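You operate a simulated robot arm through the tools that you are given. There is no shell and no other tool. Be economical: measure what you need, move in short steps, check, and stop when the job is done.

You are at the controls of a simulated two-armed robot. One attempt, no reset.

Task
Shut both ball valves, holding each steady, and stand them in the blue tray. Set down upright: ball valve.

The check looks at the end state, three seconds after you hand in, the way a careful person would. Anything else that was tipped, shoved, dropped, spilled or broken makes it a failure.

Robot
Two 7-joint arms with fingered hands on one trunk, on a base that drives. Base frame: it is fixed to the floor where the robot stands at the start and does not move with it; the origin is under the middle of the robot, x ahead of it, y to its left, z up; the surface under the hand at the start is at about z = 860. Units: mm, rad, N and s.
The left shoulder is at the start at [115, 185, 1050], the right one opposite. With the tool pointing down near the work surface each hand reaches from about 100 to 880 mm from the robot's upright axis, wherever it stands, measured 20 degrees to its own side. Places, roughly: black lever of the spare valve [500, 0, 1000]; blue lever of the spare valve [500, -100, 1000]; cap nut over the black lever [600, 0, 1100]; cap nut over the blue lever [600, -100, 1100]; vbox [800, -100, 900]. Payload 4 kg a hand.
Tool frame (each hand has its own): the origin (TCP) lies between the finger pads and is the grasp point; the fingertips stand 26 mm ahead of it; z points along the fingers, y is the line along which they close. The gripper opens to 132 mm. The gripper's body begins 73 mm behind the TCP. The gripper is a hand of 3 fingers: y runs from the thumb to the fingers, the wrist lies at [0, 0, -224] in the tool frame, and closing takes about 1.5 s.
Orientation is told as [roll, pitch, yaw] about the base's x, y, z axes, in that order, counted from this pose: with the fingers straight down and closing along the base's y, the tool's x points along the base's -x, its y along +y and its z along -z.

Tools
- The arms move only by the tool arm_command. It takes "left_series", "right_series" or both (then of equal length, played together; a hand with none holds still); each is a list of rows, each an object of numbers (a shift or turn left out is 0, a gripper value left out holds the last): "x", "y", "z": the shift along the tool's x, y, z in units of 300 mm (1.0 is 300 mm); "wx", "wy", "wz": the turn, a rotation vector about the tool's x, y, z in units of 45 degrees (1.0 is 45 degrees); "hand": the gripper command, from -1 (fully open) to 1 (shut), values between in proportion. In form: [{"x": .., "y": .., "z": .., "wx": .., "wy": .., "wz": .., "hand": ..}, ...]. A call has 1 to 20 rows; each row is the pose to reach, as a shift and turn from the pose commanded when the call began, along the tool's axes at that moment. A call with a number of a shift or a turn outside -1 to 1 is refused whole. A row lasts 0.2 s, in which the tool goes at most 50 mm and 0.15 rad; a call with a longer step from one row to the next is refused whole, and so is a gripper value outside its range. A pose out of reach is approached as far as the arm can. The call stops where the force on the tool passes 40 N (or 10 N more than at its start, if that is more) or the arm is blocked; 0.2 s more then pass. Each finger travels about 72 mm/s and halts on what it meets, pressing with about 26 N; the grip force reading is that of the motor and also rises with nothing between the fingers. The clock runs only during rows and for 0.2 s after the last one: add rows that repeat a pose to give the fingers time. The reply holds the time, the measured pose of the TCP, the force on the tool along the base axes, the opening and the grip force, in the units named above and with some noise, with the torque about the TCP (base axes, N m) and any sound that the robot's microphone picked up, and new pictures: "show" is both (left out), scene, wrist or none (wrist: the cameras of the hands that moved).
- Cameras (640 x 400 px; columns grow to the right, rows downward): "scene" is now at [272.4, -9.7, 1303.2]; the picture's right is [-0.09, -1.00, 0.03], its down [-0.27, -0.01, -0.96] and it looks along [0.96, -0.10, -0.27] (base axes); focal length 214 px, centre (320, 200). "left" rides on the left gripper at [-62, 3, -92] in its tool frame; the picture's right is [-0.05, -1.00, 0.00], its down [0.83, -0.04, -0.56] and it looks along [0.55, -0.03, 0.83] (tool axes); focal length 230 px, centre (320, 200). "right" rides on the right gripper at [62, 3, -92] in its tool frame; the picture's right is [-0.05, 1.00, 0.00], its down [-0.83, -0.04, -0.56] and it looks along [-0.55, -0.03, 0.83] (tool axes); focal length 230 px, centre (320, 200).
- lift_body(by): slides the trunk up (or, below 0, down) by that many mm; the arms and the scene camera ride with it, the base frame stays. It gives what a move gives, with no picture.
- roll_base(legs): drives the robot by 1 to 6 legs, each [ahead, left, turn to the left] in mm, mm and rad, along the robot's own axes; the way and the turn of a leg run together, so that a leg with both is an arc; at most 1500 mm and 3.142 rad a leg. The arms and the cameras ride along, it lands a little off, and it stops where it bumps. It gives what a move gives, and a new picture of the scene camera.
- grasp_type(shape, hand): the hand has 3 fingers and takes this shape, open, in about a second: jaw (thumb against the fingers, like two jaws); tri (thumb and two fingers); tip (a fingertip pinch); poke (one finger out to press); point (the index stretched); flat (the hand flat); cup (the hand cupped); fist (a fist). The gripper value then closes the fingers along that shape, each until it touches; the sizes above hold for jaw. It gives what a move gives, with no picture.
- pan_tilt(pan, tilt): turns the head with the scene camera to pan (to the left, within 1.501 rad either way) and tilt (down, from -0.506 to 1.204), counted from straight ahead of the robot. It gives what a move gives, and a new picture of the scene camera.
- measure_at(camera, pixels): for up to 12 pixels [column, row] of the newest picture of that camera ("zoom" is the newest enlarged one), the place [x, y, z] in the base frame of the surface seen there, good to about 2 mm. It takes no simulated time.
- enlarge(camera, box): a new picture of the part [left, top, right, bottom] of that camera's present view, enlarged. It takes no simulated time.
- finish_job(): hands the job in; it is judged then, once.

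Work in short steps. Measure before you move; look again where a grasp or a placing could have gone wrong, and mend it. You have 80 turns and 260 pictures in all, those below and enlarged ones among them. Open the grippers and draw the arms clear of the work before you hand the job in, unless the task says otherwise; then end with one line.

The tools are called after "Emit:" by a JSON object that holds its "name" and its "arguments". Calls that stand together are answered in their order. arm_command: Moves the arms, as the interface text tells. Its arguments: {"type":"object","properties":{"left_series":{"type":"array"},"right_series":{"type":"array"},"show":{"type":"string","enum":["both","scene","wrist","none"]}},"required":[]} The other tools are called the same way: lift_body (by) slides the trunk up or down; grasp_type (shape, hand) gives the hand a shape; roll_base (legs) drives the base; pan_tilt (pan, tilt) turns the head that bears the scene camera; measure_at (camera, pixels) gives the place of the surface under pixels of a picture; enlarge (camera, box) takes an enlarged picture of a part of a camera's view; finish_job () hands the job in.

At the start:

```text
time: 0.0
left_tool_pos: [492.4, 180.9, 1221.9]
left_tool_rot: [-0.001, 0.001, 0.003]
left_contact_force: [-0.2, 1.0, -1.1]
left_torque: [0.03, 0.01, 0.02]
left_grip_width: 132.0
left_grip_force: 0.0
left_shape: jaw
right_tool_pos: [448.6, -198.0, 1288.0]
right_tool_rot: [0.0, 0.001, -0.002]
right_contact_force: [-0.2, -0.6, -0.6]
right_torque: [0.01, 0.02, 0.03]
right_grip_width: 132.0
right_grip_force: 0.1
right_shape: jaw
trunk travel left (down, up): [-105.0, 357.0]
robot x, y, heading: [-0.8, 2.1, -0.004]
head pan, tilt: [-0.098, -0.054]
```

scene: 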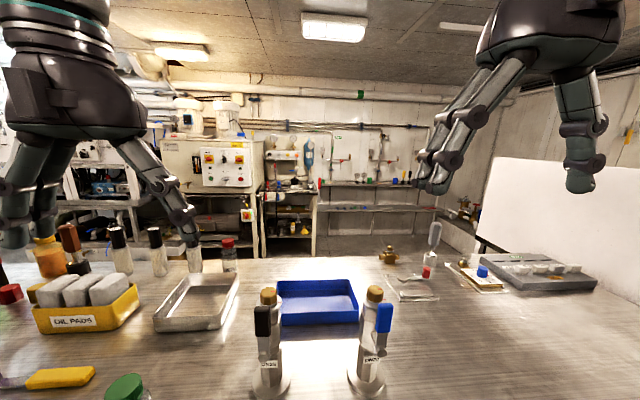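
right: 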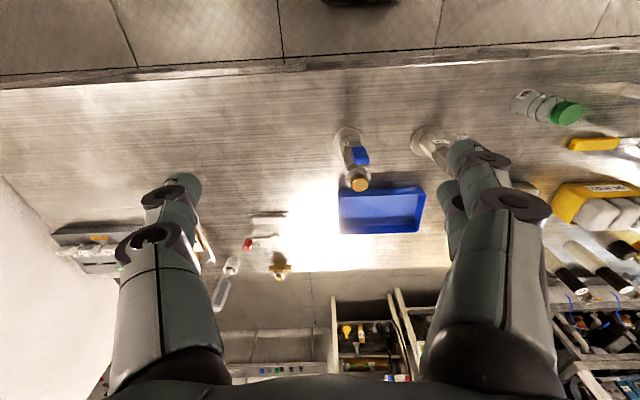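
left: 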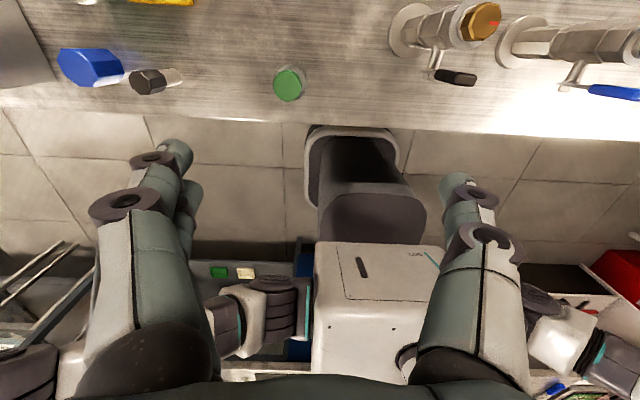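

The scene shows two valves near (268,345) and (370,345), with levers near (262,320) and (384,318), and the blue tray at (318,302). I'll look closer and measure.

Emit:
{"name": "enlarge", "arguments": {"camera": "scene", "box": [220, 260, 430, 400]}}

Emit:
{"name": "pan_tilt", "arguments": {"pan": -0.1, "tilt": 0.55}}

```text
2.86 times, centred on (325, 330) of scene
```

zoom: 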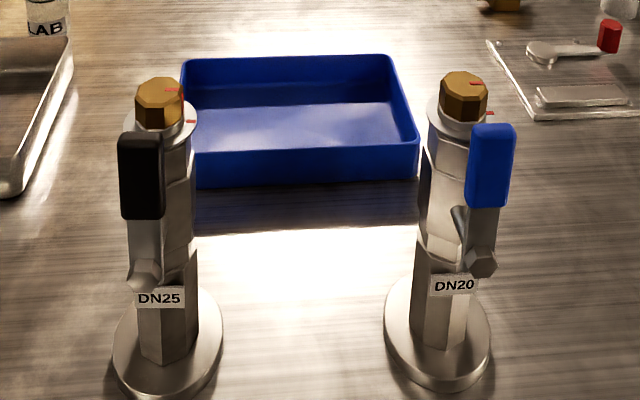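

```text
time: 1.0
left_tool_pos: [491.7, 180.7, 1222.8]
left_tool_rot: [0.001, -0.001, 0.002]
left_contact_force: [-0.2, 0.4, -0.5]
left_torque: [0.05, 0.0, 0.02]
left_grip_width: 132.0
left_grip_force: 0.0
left_shape: jaw
right_tool_pos: [448.3, -197.9, 1287.2]
right_tool_rot: [0.001, 0.001, -0.003]
right_contact_force: [-0.1, 0.4, 0.0]
right_torque: [0.01, 0.0, 0.0]
right_grip_width: 131.8
right_grip_force: 0.1
right_shape: jaw
trunk travel left (down, up): [-105.0, 357.0]
robot x, y, heading: [0.2, 0.1, -0.001]
head pan, tilt: [-0.099, 0.55]
```

scene: 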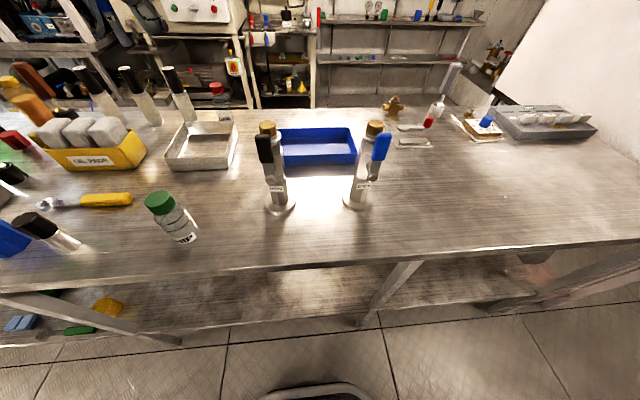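

Now zoom on each valve for lever geometry.

Emit:
{"name": "enlarge", "arguments": {"camera": "scene", "box": [245, 110, 405, 215]}}

Emit:
{"name": "enlarge", "arguments": {"camera": "right", "box": [310, 110, 450, 240]}}

Emit:
{"name": "enlarge", "arguments": {"camera": "left", "box": [380, 0, 640, 120]}}

Emit:
{"name": "measure_at", "arguments": {"camera": "scene", "pixels": [[268, 125], [264, 148], [275, 190], [278, 207], [375, 126], [381, 148], [364, 186], [358, 203], [285, 160], [352, 160], [283, 131], [350, 131]]}}

```text
3.81 times, centred on (325, 162) of scene
```

zoom: 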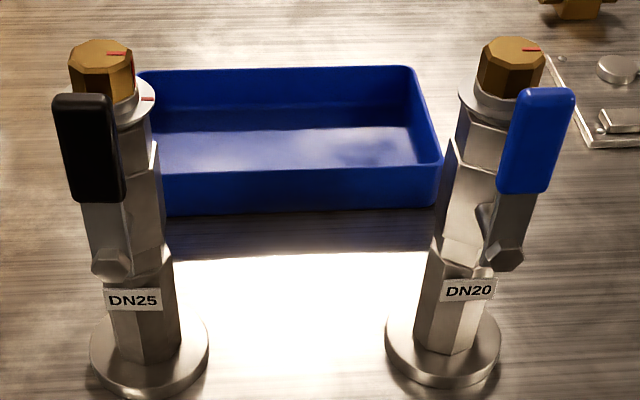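

```text
3.08 times, centred on (380, 175) of right
```

zoom: 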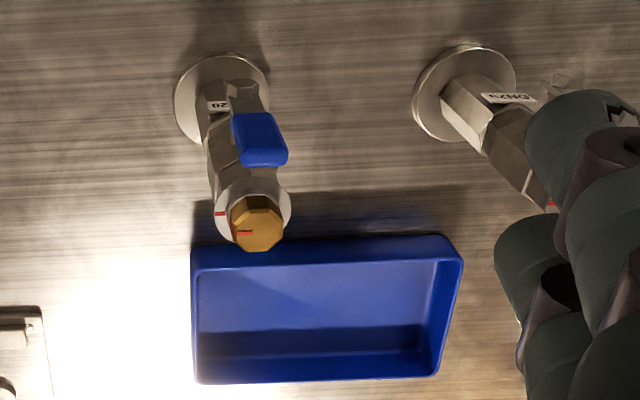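

```text
2.46 times, centred on (510, 60) of left
```

zoom: 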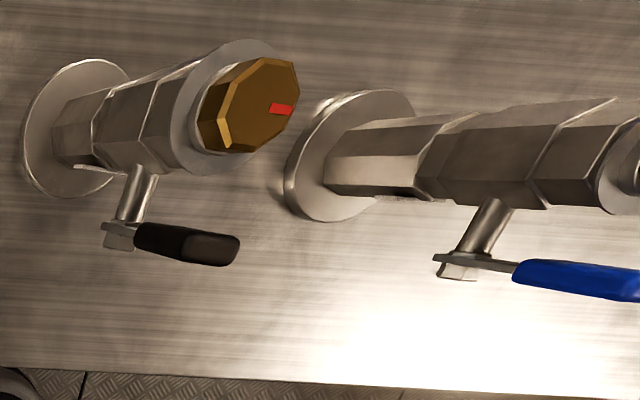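

```text
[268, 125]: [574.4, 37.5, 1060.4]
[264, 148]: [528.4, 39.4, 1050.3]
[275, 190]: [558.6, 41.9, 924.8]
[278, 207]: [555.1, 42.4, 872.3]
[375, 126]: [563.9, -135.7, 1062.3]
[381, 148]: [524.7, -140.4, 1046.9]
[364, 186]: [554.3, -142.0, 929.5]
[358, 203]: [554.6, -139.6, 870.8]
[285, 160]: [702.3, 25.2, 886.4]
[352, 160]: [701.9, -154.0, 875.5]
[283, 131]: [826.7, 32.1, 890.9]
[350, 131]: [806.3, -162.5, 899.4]
```

I'll measure the valve geometry in detail: enlarge both valves closely.

Emit:
{"name": "enlarge", "arguments": {"camera": "scene", "box": [240, 115, 310, 215]}}

Emit:
{"name": "measure_at", "arguments": {"camera": "left", "pixels": [[402, 12], [405, 50], [434, 75], [428, 72], [456, 78], [474, 80], [460, 30], [480, 20], [440, 30], [565, 110], [610, 92], [560, 40]]}}

Emit:
{"name": "measure_at", "arguments": {"camera": "scene", "pixels": [[257, 137], [270, 137], [262, 135], [266, 161], [269, 179], [280, 150], [281, 170], [266, 204], [292, 204], [262, 128], [274, 128], [282, 185]]}}

Emit:
{"name": "measure_at", "arguments": {"camera": "scene", "pixels": [[276, 134], [284, 165], [355, 128], [350, 158], [318, 152], [290, 135], [345, 135], [292, 155], [340, 155], [376, 178], [368, 165], [362, 170]]}}

```text
4.00 times, centred on (275, 165) of scene
```

zoom: 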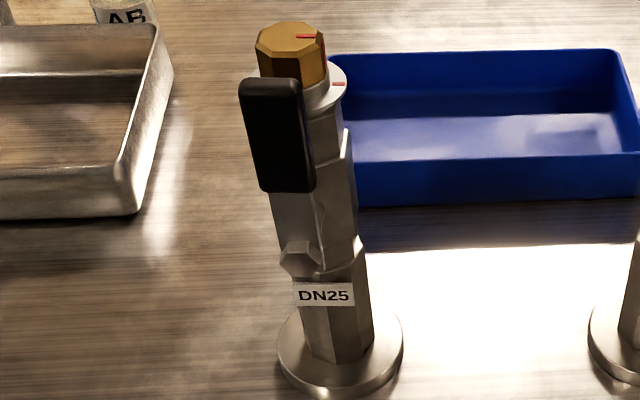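

```text
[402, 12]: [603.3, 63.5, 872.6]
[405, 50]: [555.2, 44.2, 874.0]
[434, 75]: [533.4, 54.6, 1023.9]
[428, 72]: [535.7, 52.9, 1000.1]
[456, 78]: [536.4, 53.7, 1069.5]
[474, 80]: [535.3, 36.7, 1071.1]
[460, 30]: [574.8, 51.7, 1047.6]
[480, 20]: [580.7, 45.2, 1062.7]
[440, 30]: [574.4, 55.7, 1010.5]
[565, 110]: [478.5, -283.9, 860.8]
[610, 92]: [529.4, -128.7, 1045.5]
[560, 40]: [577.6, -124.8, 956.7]
```

```text
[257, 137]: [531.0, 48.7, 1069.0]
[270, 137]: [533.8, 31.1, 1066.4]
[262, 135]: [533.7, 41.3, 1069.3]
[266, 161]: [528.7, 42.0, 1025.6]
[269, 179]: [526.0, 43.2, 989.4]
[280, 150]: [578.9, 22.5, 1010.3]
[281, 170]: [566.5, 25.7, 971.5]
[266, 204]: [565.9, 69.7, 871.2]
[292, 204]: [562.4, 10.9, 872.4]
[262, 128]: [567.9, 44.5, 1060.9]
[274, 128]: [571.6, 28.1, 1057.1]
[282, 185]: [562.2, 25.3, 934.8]
```

```text
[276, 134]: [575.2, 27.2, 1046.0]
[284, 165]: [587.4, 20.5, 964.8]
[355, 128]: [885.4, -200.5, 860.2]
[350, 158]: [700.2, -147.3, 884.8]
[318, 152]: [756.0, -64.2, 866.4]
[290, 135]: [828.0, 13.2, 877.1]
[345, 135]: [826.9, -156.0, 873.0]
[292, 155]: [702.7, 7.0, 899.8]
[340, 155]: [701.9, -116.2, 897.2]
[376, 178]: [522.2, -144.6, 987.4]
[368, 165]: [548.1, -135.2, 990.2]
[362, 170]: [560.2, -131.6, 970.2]
```

I'll pin down the valve axes by measuring rim points in the wrist pictures.

Emit:
{"name": "measure_at", "arguments": {"camera": "left", "pixels": [[418, 5], [390, 30], [395, 44], [412, 55], [476, 6], [496, 6], [470, 34], [490, 35], [446, 14], [535, 18], [503, 48], [518, 66]]}}

Emit:
{"name": "measure_at", "arguments": {"camera": "right", "pixels": [[338, 148], [347, 128], [360, 130], [335, 142], [342, 158], [350, 183], [358, 178], [366, 184], [357, 189], [352, 162], [362, 155], [340, 165]]}}

```text
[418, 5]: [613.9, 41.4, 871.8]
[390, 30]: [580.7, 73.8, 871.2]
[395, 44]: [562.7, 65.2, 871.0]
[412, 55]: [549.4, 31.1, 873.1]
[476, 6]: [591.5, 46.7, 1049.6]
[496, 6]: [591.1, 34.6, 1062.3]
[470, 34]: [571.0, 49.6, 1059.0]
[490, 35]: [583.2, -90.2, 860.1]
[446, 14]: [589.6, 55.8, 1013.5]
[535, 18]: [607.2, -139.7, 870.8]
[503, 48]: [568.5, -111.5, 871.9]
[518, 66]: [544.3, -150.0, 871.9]
```

```text
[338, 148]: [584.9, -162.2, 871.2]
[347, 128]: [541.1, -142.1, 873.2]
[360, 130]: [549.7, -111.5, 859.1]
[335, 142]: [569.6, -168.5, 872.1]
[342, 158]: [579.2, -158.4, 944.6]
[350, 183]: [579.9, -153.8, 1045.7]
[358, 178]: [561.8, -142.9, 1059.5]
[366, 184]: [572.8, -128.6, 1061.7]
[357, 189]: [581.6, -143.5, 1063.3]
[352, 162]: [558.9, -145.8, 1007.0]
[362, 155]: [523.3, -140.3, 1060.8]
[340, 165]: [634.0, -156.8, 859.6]
```

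The black valve axis is near (581, 40), body z 945–1040, nut top 1062; the blue axis is near (574, −138). I move the left hand above the black valve and start down.

Emit:
{"name": "arm_command", "arguments": {"left_series": [{"x": -0.074, "y": -0.118}, {"x": -0.148, "y": -0.235}, {"x": -0.223, "y": -0.353}, {"x": -0.297, "y": -0.47}, {"x": -0.297, "y": -0.47, "z": 0.13}, {"x": -0.297, "y": -0.47, "z": 0.26}, {"x": -0.297, "y": -0.47, "z": 0.26}], "show": "both"}}

```text
time: 2.6
left_tool_pos: [582.3, 38.2, 1147.7]
left_tool_rot: [0.002, -0.002, -0.001]
left_contact_force: [-0.1, 0.0, -0.1]
left_torque: [0.0, 0.0, 0.03]
left_grip_width: 132.2
left_grip_force: 0.1
left_shape: jaw
right_tool_pos: [446.6, -197.8, 1287.6]
right_tool_rot: [0.001, -0.001, 0.0]
right_contact_force: [0.2, -0.4, -0.3]
right_torque: [0.02, -0.01, 0.02]
right_grip_width: 132.0
right_grip_force: 0.0
right_shape: jaw
trunk travel left (down, up): [-105.0, 357.0]
robot x, y, heading: [-2.3, 1.2, -0.001]
head pan, tilt: [-0.099, 0.55]
```

scene: 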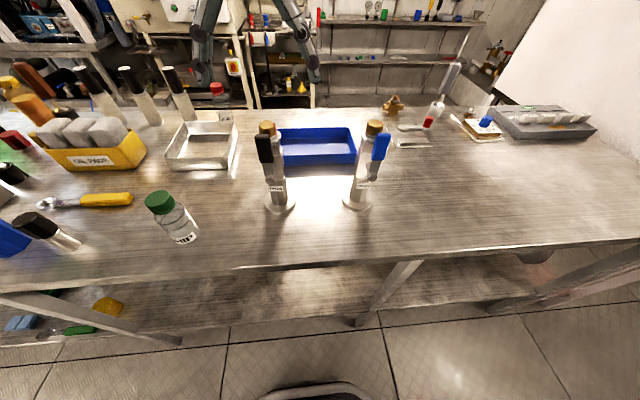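
left: 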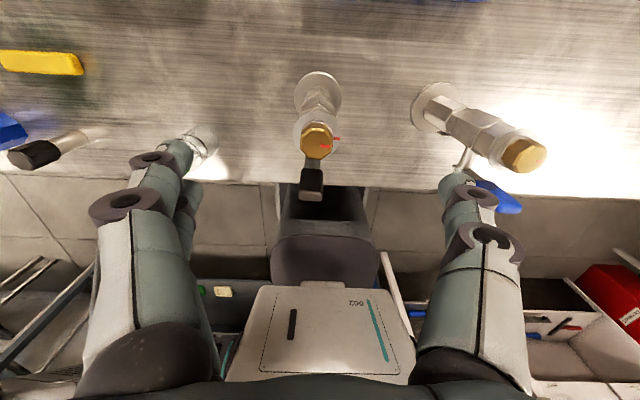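

The nut sits centred at (317,140) in the left view. I descend to z≈1006.

Emit:
{"name": "arm_command", "arguments": {"left_series": [{"y": 0.005, "z": 0.12}, {"y": 0.005, "z": 0.24}, {"y": 0.005, "z": 0.36}, {"y": 0.005, "z": 0.47}, {"y": 0.005, "z": 0.47}], "show": "both"}}

```text
time: 3.8
left_tool_pos: [581.5, 40.8, 1003.8]
left_tool_rot: [0.0, -0.003, 0.002]
left_contact_force: [0.1, 0.5, -1.0]
left_torque: [0.01, 0.02, 0.01]
left_grip_width: 131.8
left_grip_force: 0.0
left_shape: jaw
right_tool_pos: [447.7, -197.7, 1287.5]
right_tool_rot: [0.001, -0.002, -0.003]
right_contact_force: [0.5, -0.1, 0.2]
right_torque: [0.0, 0.01, 0.01]
right_grip_width: 131.9
right_grip_force: 0.1
right_shape: jaw
trunk travel left (down, up): [-105.0, 357.0]
robot x, y, heading: [-3.5, 1.1, 0.001]
head pan, tilt: [-0.099, 0.55]
```

scene: 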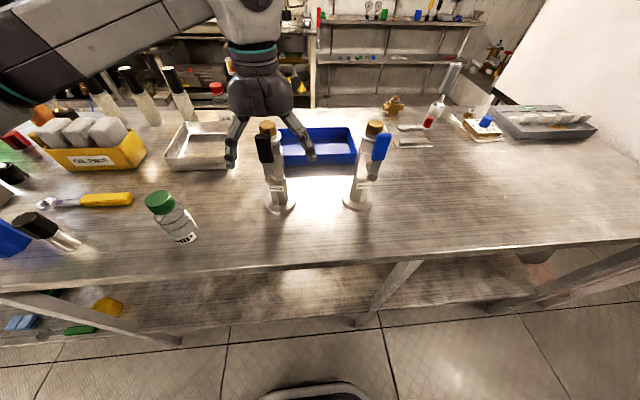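
left: 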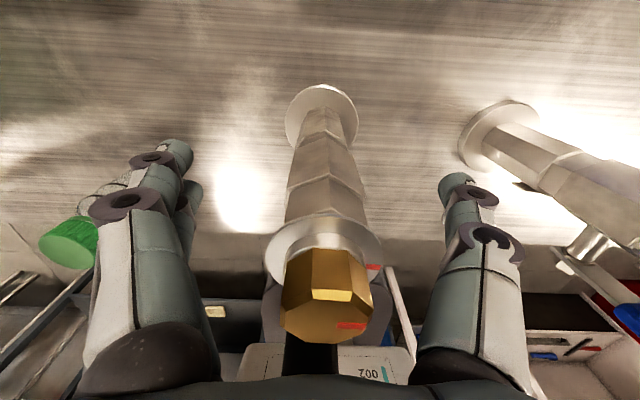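

The fingers straddle the body beneath the flange; I close the left hand.

Emit:
{"name": "arm_command", "arguments": {"left_series": [{"hand": 0}, {"hand": 0.2}, {"hand": 1}, {"hand": 1}, {"hand": 1}, {"hand": 1}, {"hand": 1}, {"hand": 1}], "show": "both"}}

```text
time: 5.6
left_tool_pos: [582.8, 42.3, 1003.4]
left_tool_rot: [0.0, 0.0, -0.001]
left_contact_force: [1.1, -0.1, 1.2]
left_torque: [0.01, -0.05, 0.02]
left_grip_width: 28.0
left_grip_force: 26.0
left_shape: jaw
right_tool_pos: [448.0, -197.7, 1288.2]
right_tool_rot: [0.0, 0.001, 0.0]
right_contact_force: [0.2, -0.3, -0.4]
right_torque: [0.02, 0.01, 0.0]
right_grip_width: 131.7
right_grip_force: 0.1
right_shape: jaw
trunk travel left (down, up): [-105.0, 357.0]
robot x, y, heading: [1.5, -1.6, 0.002]
head pan, tilt: [-0.099, 0.55]
```

scene: 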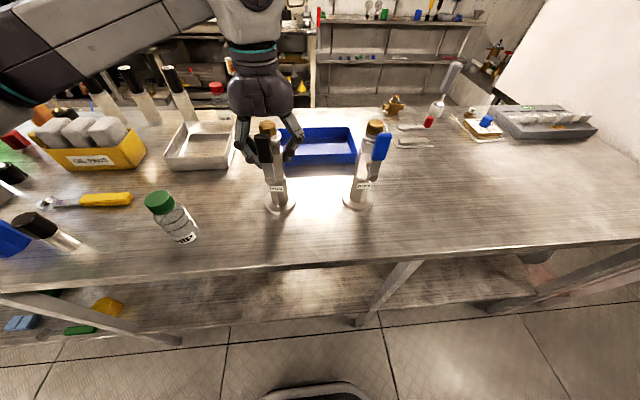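
left: 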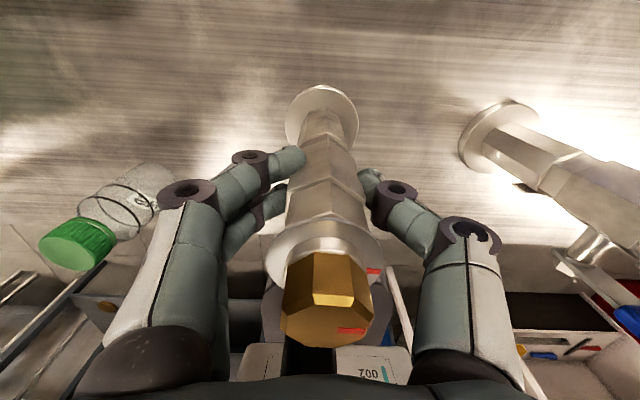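

Left grip holds the body (28 mm, 26 N). Now I pitch the right hand forward and close it as a pusher, staging away from the valve.

Emit:
{"name": "arm_command", "arguments": {"right_series": [{"x": 0.027, "y": 0.055, "z": 0.077, "wy": -0.167, "hand": 1}, {"x": 0.053, "y": 0.109, "z": 0.153, "wy": -0.333, "hand": 1}, {"x": 0.08, "y": 0.164, "z": 0.23, "wy": -0.5, "hand": 1}, {"x": 0.107, "y": 0.218, "z": 0.307, "wy": -0.667, "hand": 1}, {"x": 0.133, "y": 0.273, "z": 0.383, "wy": -0.833, "hand": 1}, {"x": 0.16, "y": 0.327, "z": 0.46, "wy": -1, "hand": 1}, {"x": 0.16, "y": 0.327, "z": 0.46, "wy": -1, "hand": 1}], "show": "both"}}

```text
time: 7.2
left_tool_pos: [582.9, 42.0, 1003.3]
left_tool_rot: [0.001, 0.0, 0.002]
left_contact_force: [1.6, -1.3, 0.5]
left_torque: [0.01, -0.03, 0.04]
left_grip_width: 28.1
left_grip_force: 26.3
left_shape: jaw
right_tool_pos: [400.2, -99.5, 1148.6]
right_tool_rot: [0.009, -0.786, -0.011]
right_contact_force: [-0.9, -0.5, -1.0]
right_torque: [-0.01, 0.0, -0.02]
right_grip_width: 0.1
right_grip_force: 25.7
right_shape: jaw
trunk travel left (down, up): [-105.0, 357.0]
robot x, y, heading: [1.2, 1.8, 0.002]
head pan, tilt: [-0.099, 0.55]
```

scene: 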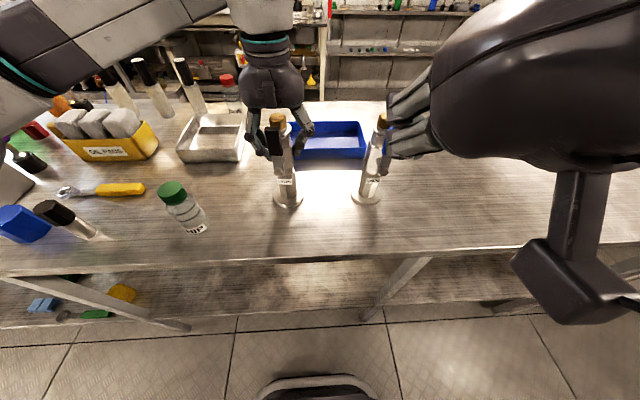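
right: 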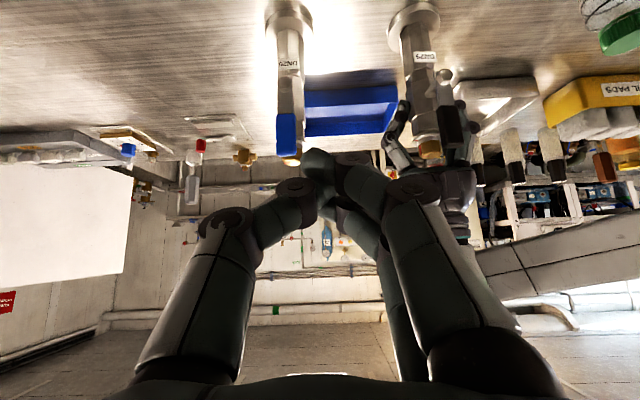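

The right hand is closed and pitched 45° with clear space in front of the levers. I pitch it another 30° and move it to the +y side of the black lever, still in front.

Emit:
{"name": "arm_command", "arguments": {"right_series": [{"x": 0.024, "y": 0.12, "z": 0.052, "wy": -0.133, "hand": 1}, {"x": 0.047, "y": 0.24, "z": 0.104, "wy": -0.267, "hand": 1}, {"x": 0.071, "y": 0.36, "z": 0.155, "wy": -0.4, "hand": 1}, {"x": 0.094, "y": 0.48, "z": 0.207, "wy": -0.533, "hand": 1}, {"x": 0.118, "y": 0.6, "z": 0.259, "wy": -0.667, "hand": 1}, {"x": 0.118, "y": 0.6, "z": 0.259, "wy": -0.667, "hand": 1}], "show": "both"}}

```text
time: 8.6
left_tool_pos: [583.6, 41.8, 1004.1]
left_tool_rot: [0.0, -0.002, 0.002]
left_contact_force: [2.0, 0.0, 0.6]
left_torque: [0.03, -0.03, 0.0]
left_grip_width: 28.2
left_grip_force: 25.9
left_shape: jaw
right_tool_pos: [430.5, -91.4, 1211.0]
right_tool_rot: [-0.059, -1.237, 0.072]
right_contact_force: [0.4, -1.1, 0.1]
right_torque: [0.01, -0.04, 0.02]
right_grip_width: 0.3
right_grip_force: 25.7
right_shape: jaw
right hand out of reach, approached as far as the arm can: row 1, 2, 3, 4, 5, 6
trunk travel left (down, up): [-105.0, 357.0]
robot x, y, heading: [-0.9, 0.3, -0.005]
head pan, tilt: [-0.099, 0.55]
```

scene: 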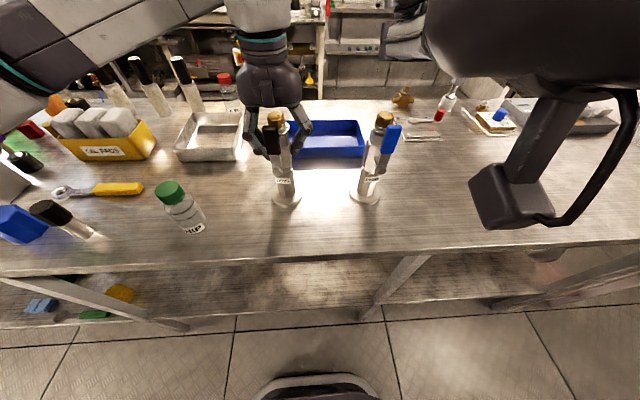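
right: 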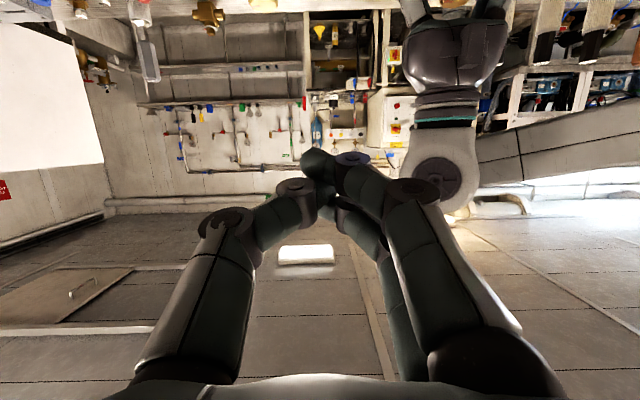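

The 75° pitch folded the arm too far and it drifted up; nothing was touched. I rotate back to 45° without a shift and see where the command stands.

Emit:
{"name": "arm_command", "arguments": {"right_series": [{"wy": 0.133, "hand": 1}, {"wy": 0.267, "hand": 1}, {"wy": 0.4, "hand": 1}, {"wy": 0.533, "hand": 1}, {"wy": 0.667, "hand": 1}, {"wy": 0.667, "hand": 1}], "show": "scene"}}

```text
time: 10.0
left_tool_pos: [582.2, 42.9, 1003.0]
left_tool_rot: [0.0, -0.001, 0.002]
left_contact_force: [1.9, 0.1, 1.3]
left_torque: [0.02, -0.04, 0.02]
left_grip_width: 27.7
left_grip_force: 26.2
left_shape: jaw
right_tool_pos: [423.7, -84.8, 1215.9]
right_tool_rot: [-0.018, -0.717, 0.035]
right_contact_force: [0.3, 0.0, 0.0]
right_torque: [0.02, 0.04, 0.0]
right_grip_width: 0.2
right_grip_force: 25.9
right_shape: jaw
trunk travel left (down, up): [-105.0, 357.0]
robot x, y, heading: [-1.1, -2.9, 0.002]
head pan, tilt: [-0.099, 0.55]
```

scene: 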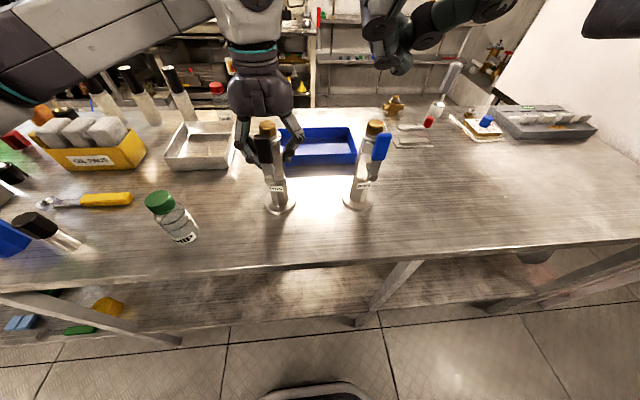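

Now at (424,−85,1216), pitch −0.72, reachable. I check where the left forearm and hand lie before crossing to y≈75.

Emit:
{"name": "measure_at", "arguments": {"camera": "scene", "pixels": [[30, 50], [100, 50], [180, 15], [240, 35], [265, 95], [243, 125], [245, 145], [290, 140], [295, 155], [265, 150]]}}

Emit:
{"name": "enlarge", "arguments": {"camera": "scene", "box": [215, 70, 325, 220]}}

```text
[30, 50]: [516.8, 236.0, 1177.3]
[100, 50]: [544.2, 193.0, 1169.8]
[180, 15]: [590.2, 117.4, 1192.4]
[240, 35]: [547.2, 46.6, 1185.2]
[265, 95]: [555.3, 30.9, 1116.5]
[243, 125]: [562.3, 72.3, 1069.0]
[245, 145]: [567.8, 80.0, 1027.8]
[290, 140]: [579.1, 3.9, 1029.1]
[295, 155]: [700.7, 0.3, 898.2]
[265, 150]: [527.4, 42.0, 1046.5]
```

```text
2.67 times, centred on (270, 145) of scene
```

zoom: 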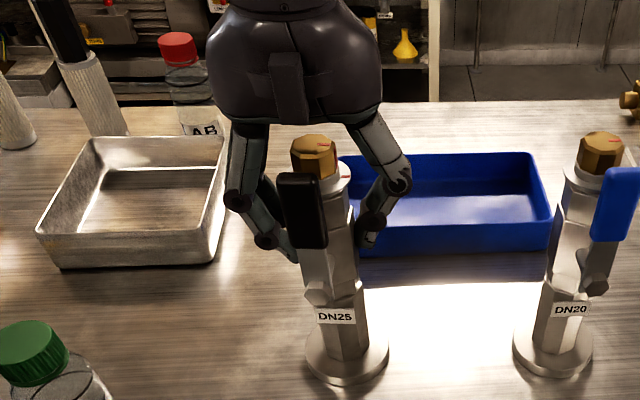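

The pusher needs to be slim between lever (x 525–537) and left fingers (x≥562). I try the poke shape on the right hand to see it.

Emit:
{"name": "grasp_type", "arguments": {"hand": "right", "shape": "poke"}}

Emit:
{"name": "enlarge", "arguments": {"camera": "right", "box": [0, 0, 640, 400]}}

Emit:
{"name": "enlarge", "arguments": {"camera": "scene", "box": [340, 0, 640, 150]}}

```text
time: 10.9
left_tool_pos: [582.8, 43.1, 1001.4]
left_tool_rot: [0.0, 0.0, 0.001]
left_contact_force: [1.9, -0.1, -0.4]
left_torque: [0.02, -0.04, 0.01]
left_grip_width: 28.0
left_grip_force: 25.6
left_shape: jaw
right_tool_pos: [425.1, -84.3, 1216.7]
right_tool_rot: [-0.018, -0.717, 0.032]
right_contact_force: [1.2, 0.5, -0.5]
right_torque: [0.01, 0.01, -0.02]
right_grip_width: 0.0
right_grip_force: 0.2
right_shape: poke
trunk travel left (down, up): [-105.0, 357.0]
robot x, y, heading: [0.9, 1.8, -0.002]
head pan, tilt: [-0.099, 0.55]
```

```text
1.00 times, centred on (320, 200) of right (not enlarged: the box is as wide or as high as the picture)
```

zoom: 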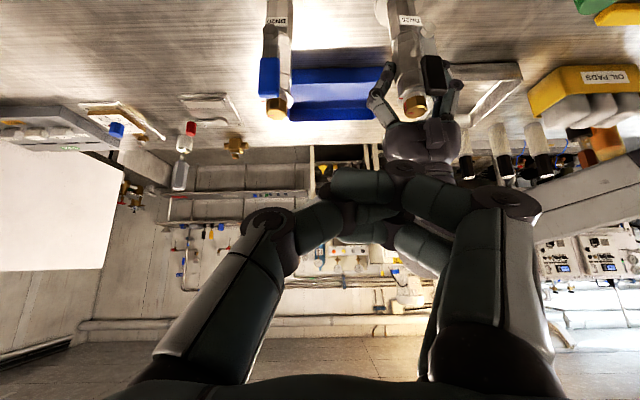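

```text
2.13 times, centred on (490, 75) of scene
```

zoom: 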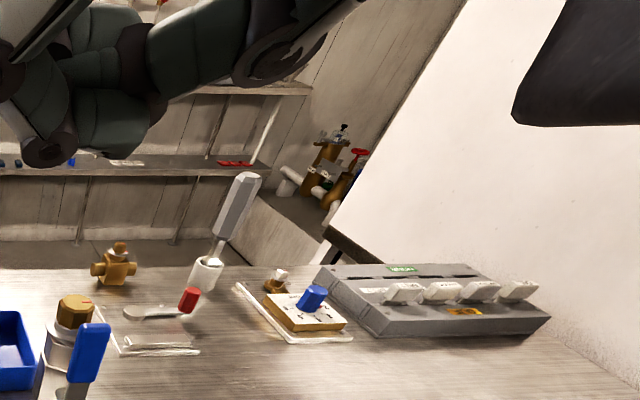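

Poke folds all fingers across the palm, not a slim rod. I try point.

Emit:
{"name": "grasp_type", "arguments": {"hand": "right", "shape": "point"}}

Emit:
{"name": "enlarge", "arguments": {"camera": "right", "box": [0, 0, 640, 400]}}

Emit:
{"name": "enlarge", "arguments": {"camera": "scene", "box": [300, 0, 640, 200]}}

```text
time: 11.8
left_tool_pos: [583.5, 42.1, 1004.0]
left_tool_rot: [-0.001, 0.0, 0.001]
left_contact_force: [1.4, -0.3, -0.3]
left_torque: [0.02, -0.02, -0.02]
left_grip_width: 28.2
left_grip_force: 25.5
left_shape: jaw
right_tool_pos: [425.2, -85.2, 1215.9]
right_tool_rot: [-0.018, -0.718, 0.033]
right_contact_force: [0.6, -0.1, 0.2]
right_torque: [-0.01, 0.02, 0.0]
right_grip_width: 0.0
right_grip_force: 0.1
right_shape: point
trunk travel left (down, up): [-105.0, 357.0]
robot x, y, heading: [-0.7, -1.3, -0.008]
head pan, tilt: [-0.099, 0.55]
```

```text
1.00 times, centred on (320, 200) of right (not enlarged: the box is as wide or as high as the picture)
```

zoom: 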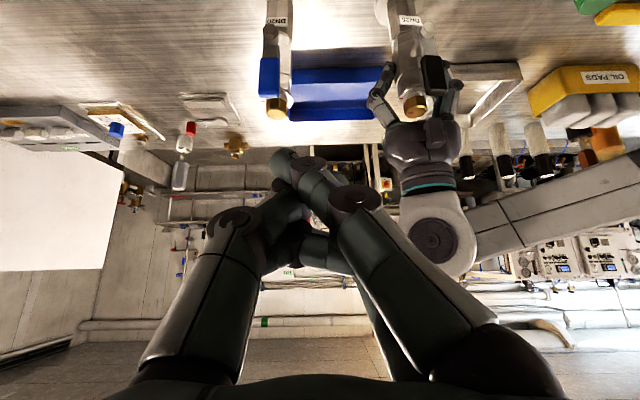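

```text
1.88 times, centred on (470, 100) of scene
```

zoom: 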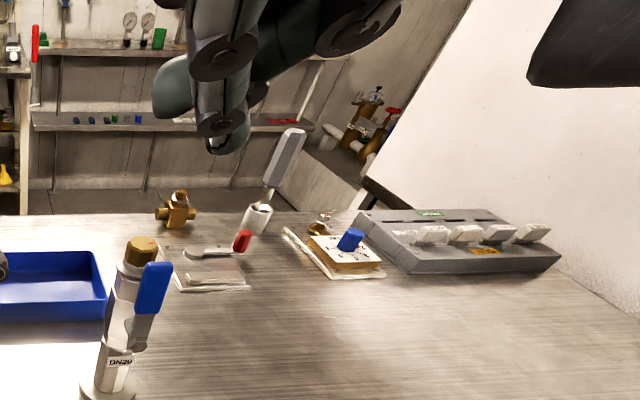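

Point gives a single index finger forward: tip at (283,158) in the right view. Measure it and the folded fingers.

Emit:
{"name": "measure_at", "arguments": {"camera": "right", "pixels": [[279, 153], [287, 153], [282, 165], [290, 175], [310, 165], [315, 185], [295, 205], [330, 180], [265, 200], [300, 215], [350, 195], [235, 215]]}}

Emit:
{"name": "measure_at", "arguments": {"camera": "scene", "pixels": [[390, 37], [395, 45], [420, 76], [415, 65], [418, 30], [435, 10], [425, 60], [480, 15]]}}

```text
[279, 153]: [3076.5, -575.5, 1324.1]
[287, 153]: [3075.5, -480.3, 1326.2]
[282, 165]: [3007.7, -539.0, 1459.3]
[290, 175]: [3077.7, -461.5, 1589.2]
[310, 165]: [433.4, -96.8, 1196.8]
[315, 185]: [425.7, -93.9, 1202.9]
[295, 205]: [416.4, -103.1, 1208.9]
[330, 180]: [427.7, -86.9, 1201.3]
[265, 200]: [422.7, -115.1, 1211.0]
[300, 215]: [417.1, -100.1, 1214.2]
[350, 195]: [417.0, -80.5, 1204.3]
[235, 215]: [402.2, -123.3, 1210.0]
```

```text
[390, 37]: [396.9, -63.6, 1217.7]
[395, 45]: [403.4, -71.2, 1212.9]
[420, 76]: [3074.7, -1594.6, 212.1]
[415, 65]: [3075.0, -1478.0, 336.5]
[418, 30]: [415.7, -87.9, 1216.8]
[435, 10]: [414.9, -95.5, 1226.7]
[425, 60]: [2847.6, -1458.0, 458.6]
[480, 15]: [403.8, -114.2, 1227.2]
```

Measuring the shape is unreliable; better: jaw shape closed, with the tool rolled 90° about its axis so the two fingers' straight side edge becomes the pushing face and the hand is slim in x. First reshape and roll 45°.

Emit:
{"name": "grasp_type", "arguments": {"hand": "right", "shape": "jaw"}}

Emit:
{"name": "arm_command", "arguments": {"right_series": [{"wz": 0.167, "hand": 1}, {"wz": 0.333, "hand": 1}, {"wz": 0.5, "hand": 1}, {"wz": 0.667, "hand": 1}, {"wz": 0.833, "hand": 1}, {"wz": 1.0, "hand": 1}, {"wz": 1.0, "hand": 1}], "show": "none"}}

Emit:
{"name": "arm_command", "arguments": {"right_series": [{"wz": 0.167, "hand": 1}, {"wz": 0.333, "hand": 1}, {"wz": 0.5, "hand": 1}, {"wz": 0.667, "hand": 1}, {"wz": 0.833, "hand": 1}, {"wz": 1.0, "hand": 1}, {"wz": 1.0, "hand": 1}], "show": "both"}}

```text
time: 12.7
left_tool_pos: [583.6, 42.5, 1002.5]
left_tool_rot: [0.0, -0.001, 0.002]
left_contact_force: [2.1, 0.0, 0.6]
left_torque: [0.0, -0.04, 0.01]
left_grip_width: 27.8
left_grip_force: 26.0
left_shape: jaw
right_tool_pos: [425.6, -84.7, 1216.1]
right_tool_rot: [-0.017, -0.718, 0.033]
right_contact_force: [-0.3, 0.2, 0.1]
right_torque: [-0.01, -0.01, 0.02]
right_grip_width: 94.7
right_grip_force: 0.1
right_shape: jaw
trunk travel left (down, up): [-105.0, 357.0]
robot x, y, heading: [-1.4, 0.2, -0.001]
head pan, tilt: [-0.099, 0.55]
```

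```text
time: 14.3
left_tool_pos: [583.0, 42.3, 1001.5]
left_tool_rot: [-0.002, 0.001, 0.002]
left_contact_force: [1.3, -1.7, -0.2]
left_torque: [-0.03, 0.0, 0.04]
left_grip_width: 28.0
left_grip_force: 25.9
left_shape: jaw
right_tool_pos: [418.0, -169.5, 1234.0]
right_tool_rot: [0.545, -0.493, -0.891]
right_contact_force: [-0.2, 0.7, -1.3]
right_torque: [0.0, 0.01, 0.03]
right_grip_width: 0.1
right_grip_force: 25.8
right_shape: jaw
right hand out of reach, approached as far as the arm can: row 4, 5, 6, 7
trunk travel left (down, up): [-105.0, 357.0]
robot x, y, heading: [-0.2, -2.0, 0.004]
head pan, tilt: [-0.099, 0.55]
```

```text
time: 15.9
left_tool_pos: [581.2, 42.5, 1002.6]
left_tool_rot: [0.0, -0.001, 0.001]
left_contact_force: [1.9, 0.3, -0.1]
left_torque: [0.02, -0.02, -0.01]
left_grip_width: 27.9
left_grip_force: 25.7
left_shape: jaw
right_tool_pos: [436.0, -363.1, 1226.7]
right_tool_rot: [0.724, -0.014, -1.4]
right_contact_force: [0.8, 0.1, 0.1]
right_torque: [0.02, 0.05, 0.02]
right_grip_width: 0.0
right_grip_force: 25.5
right_shape: jaw
right hand out of reach, approached as far as the arm can: row 1, 2, 3, 4, 5, 6, 7
trunk travel left (down, up): [-105.0, 357.0]
robot x, y, heading: [0.8, 0.5, -0.004]
head pan, tilt: [-0.099, 0.55]
```

scene: 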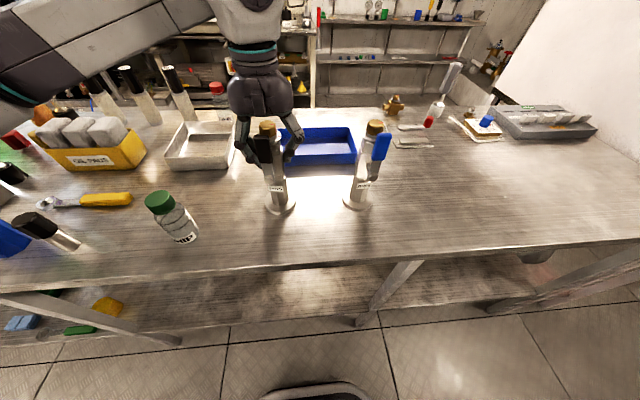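
right: 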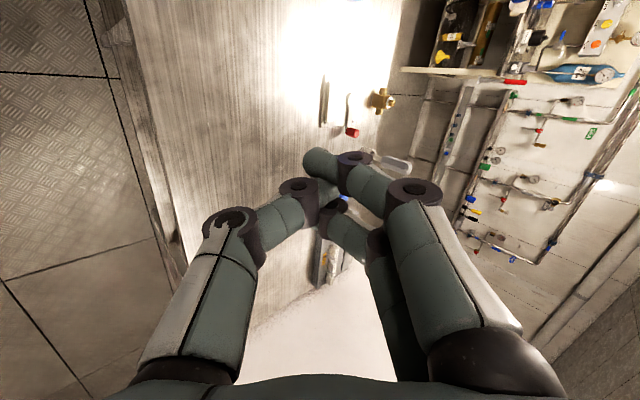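

Rolling the right wrist isn't reachable at that spot. Plan swap: the right hand will hold each valve top-down, the left (naturally on the +y side) will push levers. I release the black valve, raise the left hand, and roll the right hand back.

Emit:
{"name": "arm_command", "arguments": {"left_series": [{"hand": 0}, {"hand": -0.5}, {"hand": -1}, {"hand": -1}, {"hand": -1}, {"hand": -1}, {"z": -0.12, "hand": -1}, {"z": -0.24, "hand": -1}, {"z": -0.36, "hand": -1}, {"z": -0.5, "hand": -1}, {"z": -0.5, "hand": -1}], "right_series": [{"wz": -0.167, "hand": -1}, {"wz": -0.333}, {"wz": -0.5}, {"wz": -0.667}, {"wz": -0.833}, {"wz": -1}, {"wz": -1}, {"wz": -1}, {"wz": -1}, {"wz": -1}, {"wz": -1}], "show": "scene"}}

Emit:
{"name": "arm_command", "arguments": {"left_series": [{"x": 0.15}, {"x": 0.3}, {"x": 0.3, "y": 0.15}, {"x": 0.3, "y": 0.3}, {"x": 0.3, "y": 0.35}, {"x": 0.3, "y": 0.35}, {"x": 0.3, "y": 0.35}], "right_series": [{"wz": -0.167, "hand": -1}, {"wz": -0.333}, {"wz": -0.5}, {"wz": -0.667}, {"wz": -0.833}, {"wz": -1}, {"wz": -1}], "show": "scene"}}

```text
time: 18.3
left_tool_pos: [584.7, 42.0, 1152.8]
left_tool_rot: [0.001, 0.002, 0.002]
left_contact_force: [-0.5, 1.7, -0.2]
left_torque: [-0.03, 0.03, 0.02]
left_grip_width: 132.0
left_grip_force: 0.1
left_shape: jaw
right_tool_pos: [439.5, -368.2, 1223.8]
right_tool_rot: [0.547, -0.499, -0.75]
right_contact_force: [0.2, 0.0, 1.1]
right_torque: [0.04, 0.02, -0.03]
right_grip_width: 132.0
right_grip_force: 0.1
right_shape: jaw
trunk travel left (down, up): [-105.0, 357.0]
robot x, y, heading: [-0.9, 2.6, -0.003]
head pan, tilt: [-0.099, 0.55]
```

scene: 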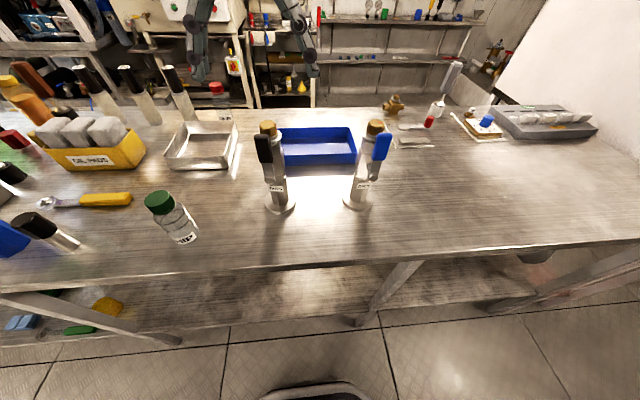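

```text
time: 19.9
left_tool_pos: [491.0, 145.3, 1154.2]
left_tool_rot: [0.002, 0.0, 0.002]
left_contact_force: [-0.8, 0.0, 0.0]
left_torque: [0.01, 0.02, 0.01]
left_grip_width: 131.9
left_grip_force: 0.0
left_shape: jaw
right_tool_pos: [436.8, -368.0, 1225.3]
right_tool_rot: [-0.023, -0.725, 0.187]
right_contact_force: [-0.2, 0.8, 0.0]
right_torque: [0.03, 0.0, -0.04]
right_grip_width: 131.7
right_grip_force: 0.1
right_shape: jaw
trunk travel left (down, up): [-105.0, 357.0]
robot x, y, heading: [4.9, 1.4, -0.001]
head pan, tilt: [-0.099, 0.55]
```

scene: 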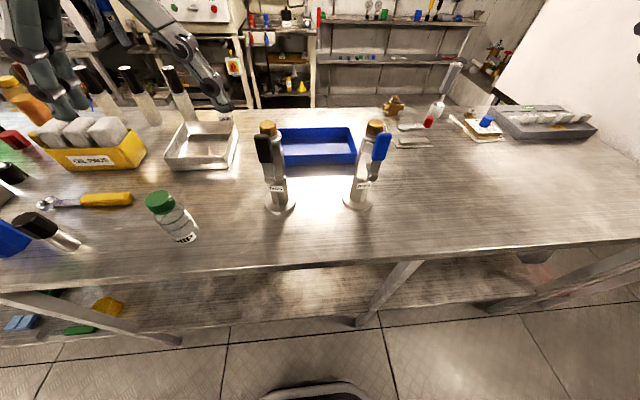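

Both valves stand undisturbed. Now the right hand, opened and turned upright, goes above the blue valve.

Emit:
{"name": "arm_command", "arguments": {"right_series": [{"x": -0.044, "y": 0.095, "z": 0.081, "wx": 0.008, "wy": 0.132, "wz": 0.033}, {"x": -0.089, "y": 0.19, "z": 0.161, "wx": 0.016, "wy": 0.263, "wz": 0.065}, {"x": -0.133, "y": 0.285, "z": 0.242, "wx": 0.024, "wy": 0.395, "wz": 0.098}, {"x": -0.178, "y": 0.38, "z": 0.323, "wx": 0.033, "wy": 0.526, "wz": 0.13}, {"x": -0.222, "y": 0.475, "z": 0.404, "wx": 0.041, "wy": 0.658, "wz": 0.163}, {"x": -0.267, "y": 0.57, "z": 0.484, "wx": 0.049, "wy": 0.789, "wz": 0.195}, {"x": -0.311, "y": 0.665, "z": 0.565, "wx": 0.057, "wy": 0.921, "wz": 0.228}, {"x": -0.311, "y": 0.665, "z": 0.565, "wx": 0.057, "wy": 0.921, "wz": 0.228}], "show": "both"}}

```text
time: 21.7
left_tool_pos: [490.5, 145.3, 1153.9]
left_tool_rot: [0.001, -0.003, 0.0]
left_contact_force: [-0.3, -0.8, 0.7]
left_torque: [0.01, -0.03, 0.05]
left_grip_width: 131.8
left_grip_force: 0.0
left_shape: jaw
right_tool_pos: [576.2, -151.2, 1151.1]
right_tool_rot: [0.006, 0.0, -0.009]
right_contact_force: [-0.6, 0.1, -0.1]
right_torque: [0.0, -0.03, 0.01]
right_grip_width: 131.8
right_grip_force: 0.1
right_shape: jaw
right hand out of reach, approached as far as the arm can: row 7, 8
trunk travel left (down, up): [-105.0, 357.0]
robot x, y, heading: [-0.3, -0.5, -0.002]
head pan, tilt: [-0.099, 0.55]
```

scene: 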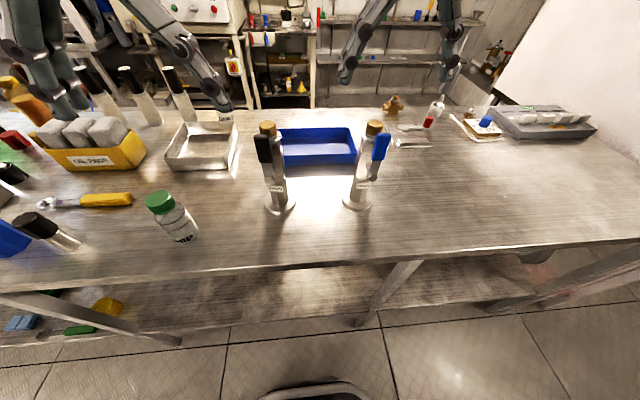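
right: 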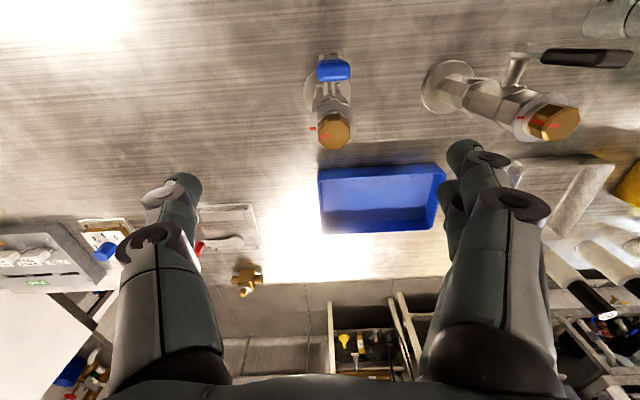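

The right hand is at (576,−151,1151), slightly short in y. I shift +13 mm y and descend partway to test reach.

Emit:
{"name": "arm_command", "arguments": {"right_series": [{"x": -0.01, "y": 0.043}, {"x": -0.01, "y": 0.043, "z": 0.08}, {"x": -0.01, "y": 0.043, "z": 0.16}, {"x": -0.01, "y": 0.043, "z": 0.16}], "show": "wrist"}}

```text
time: 22.7
left_tool_pos: [492.5, 146.0, 1153.2]
left_tool_rot: [0.0, 0.0, -0.001]
left_contact_force: [0.5, 0.9, -0.4]
left_torque: [-0.02, 0.01, 0.02]
left_grip_width: 131.9
left_grip_force: 0.1
left_shape: jaw
right_tool_pos: [583.8, -136.9, 1105.7]
right_tool_rot: [0.007, 0.002, -0.007]
right_contact_force: [-0.2, 0.3, -1.0]
right_torque: [0.0, 0.0, -0.02]
right_grip_width: 131.8
right_grip_force: 0.0
right_shape: jaw
right hand out of reach, approached as far as the arm can: row 1, 2
trunk travel left (down, up): [-105.0, 357.0]
robot x, y, heading: [-1.6, -4.5, -0.002]
head pan, tilt: [-0.099, 0.55]
```

right: 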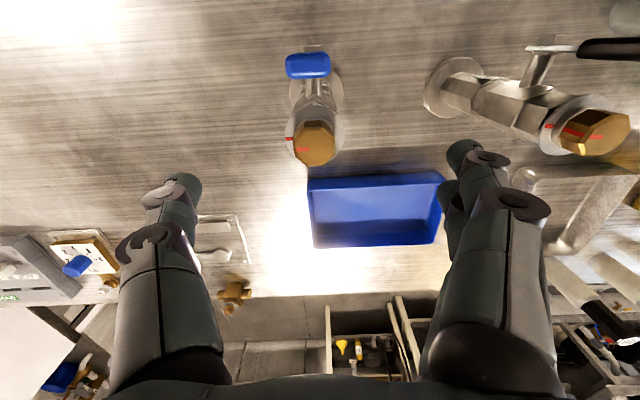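

Nut centred (314,143). Descend to z≈1004 at x≈579.

Emit:
{"name": "arm_command", "arguments": {"right_series": [{"x": 0.015, "y": -0.003, "z": 0.11}, {"x": 0.015, "y": -0.003, "z": 0.22}, {"x": 0.015, "y": -0.003, "z": 0.335}, {"x": 0.015, "y": -0.003, "z": 0.335}], "show": "both"}}

```text
time: 23.7
left_tool_pos: [490.1, 145.3, 1154.4]
left_tool_rot: [0.0, -0.001, 0.0]
left_contact_force: [0.2, -0.6, 0.2]
left_torque: [-0.01, -0.05, -0.01]
left_grip_width: 131.8
left_grip_force: 0.0
left_shape: jaw
right_tool_pos: [576.5, -140.0, 1005.4]
right_tool_rot: [0.005, 0.0, -0.005]
right_contact_force: [0.2, -0.2, -0.9]
right_torque: [-0.02, -0.01, 0.0]
right_grip_width: 132.1
right_grip_force: 0.2
right_shape: jaw
trunk travel left (down, up): [-105.0, 357.0]
robot x, y, heading: [0.4, 0.2, 0.002]
head pan, tilt: [-0.099, 0.55]
```

scene: 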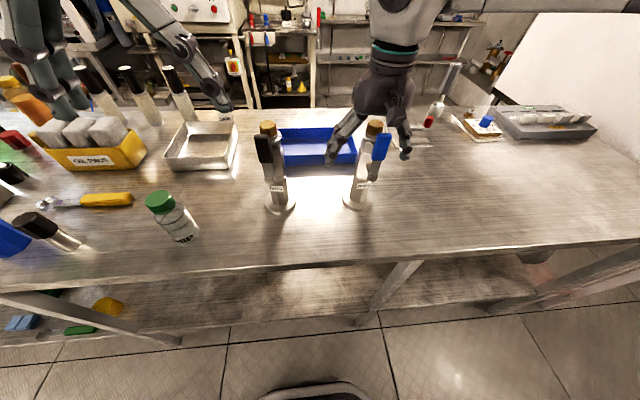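
right: 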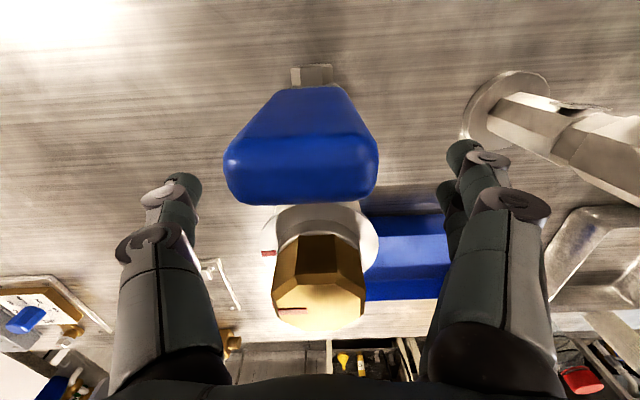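

Well centred; close the right hand on the body. At the same time pitch the left hand 45° forward, closed, as pusher.

Emit:
{"name": "arm_command", "arguments": {"right_series": [{"hand": 0}, {"hand": 0.2}, {"hand": 1}, {"hand": 1}, {"hand": 1}, {"hand": 1}, {"hand": 1}, {"hand": 1}], "left_series": [{"wy": -0.167, "hand": 1}, {"wy": -0.333, "hand": 1}, {"wy": -0.5, "hand": 1}, {"wy": -0.667, "hand": 1}, {"wy": -0.833, "hand": 1}, {"wy": -1, "hand": 1}, {"wy": -1, "hand": 1}, {"wy": -1, "hand": 1}], "show": "both"}}

```text
time: 25.5
left_tool_pos: [490.5, 146.2, 1151.7]
left_tool_rot: [0.0, -0.787, 0.002]
left_contact_force: [-0.4, -0.5, -0.1]
left_torque: [-0.01, 0.0, -0.01]
left_grip_width: 0.1
left_grip_force: 25.2
left_shape: jaw
right_tool_pos: [576.4, -138.9, 1005.4]
right_tool_rot: [0.006, 0.002, -0.007]
right_contact_force: [1.8, -1.5, -0.2]
right_torque: [0.01, -0.01, 0.04]
right_grip_width: 29.9
right_grip_force: 26.0
right_shape: jaw
trunk travel left (down, up): [-105.0, 357.0]
robot x, y, heading: [-1.0, 0.8, 0.001]
head pan, tilt: [-0.099, 0.55]
```

scene: 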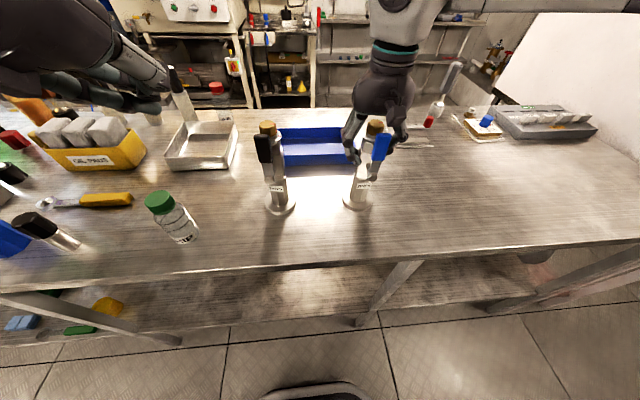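
right: 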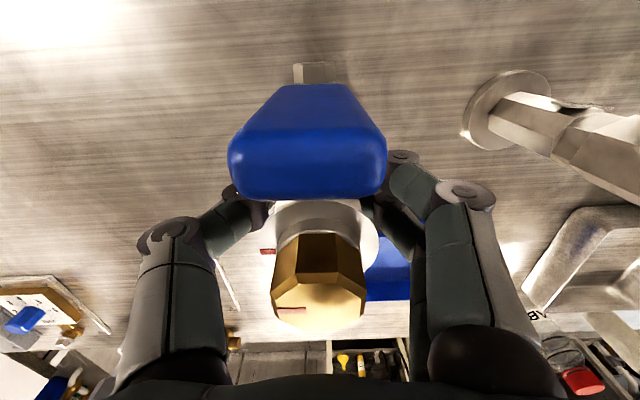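
left: 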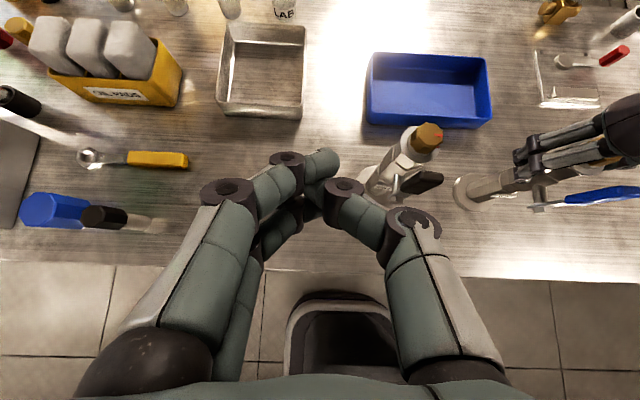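

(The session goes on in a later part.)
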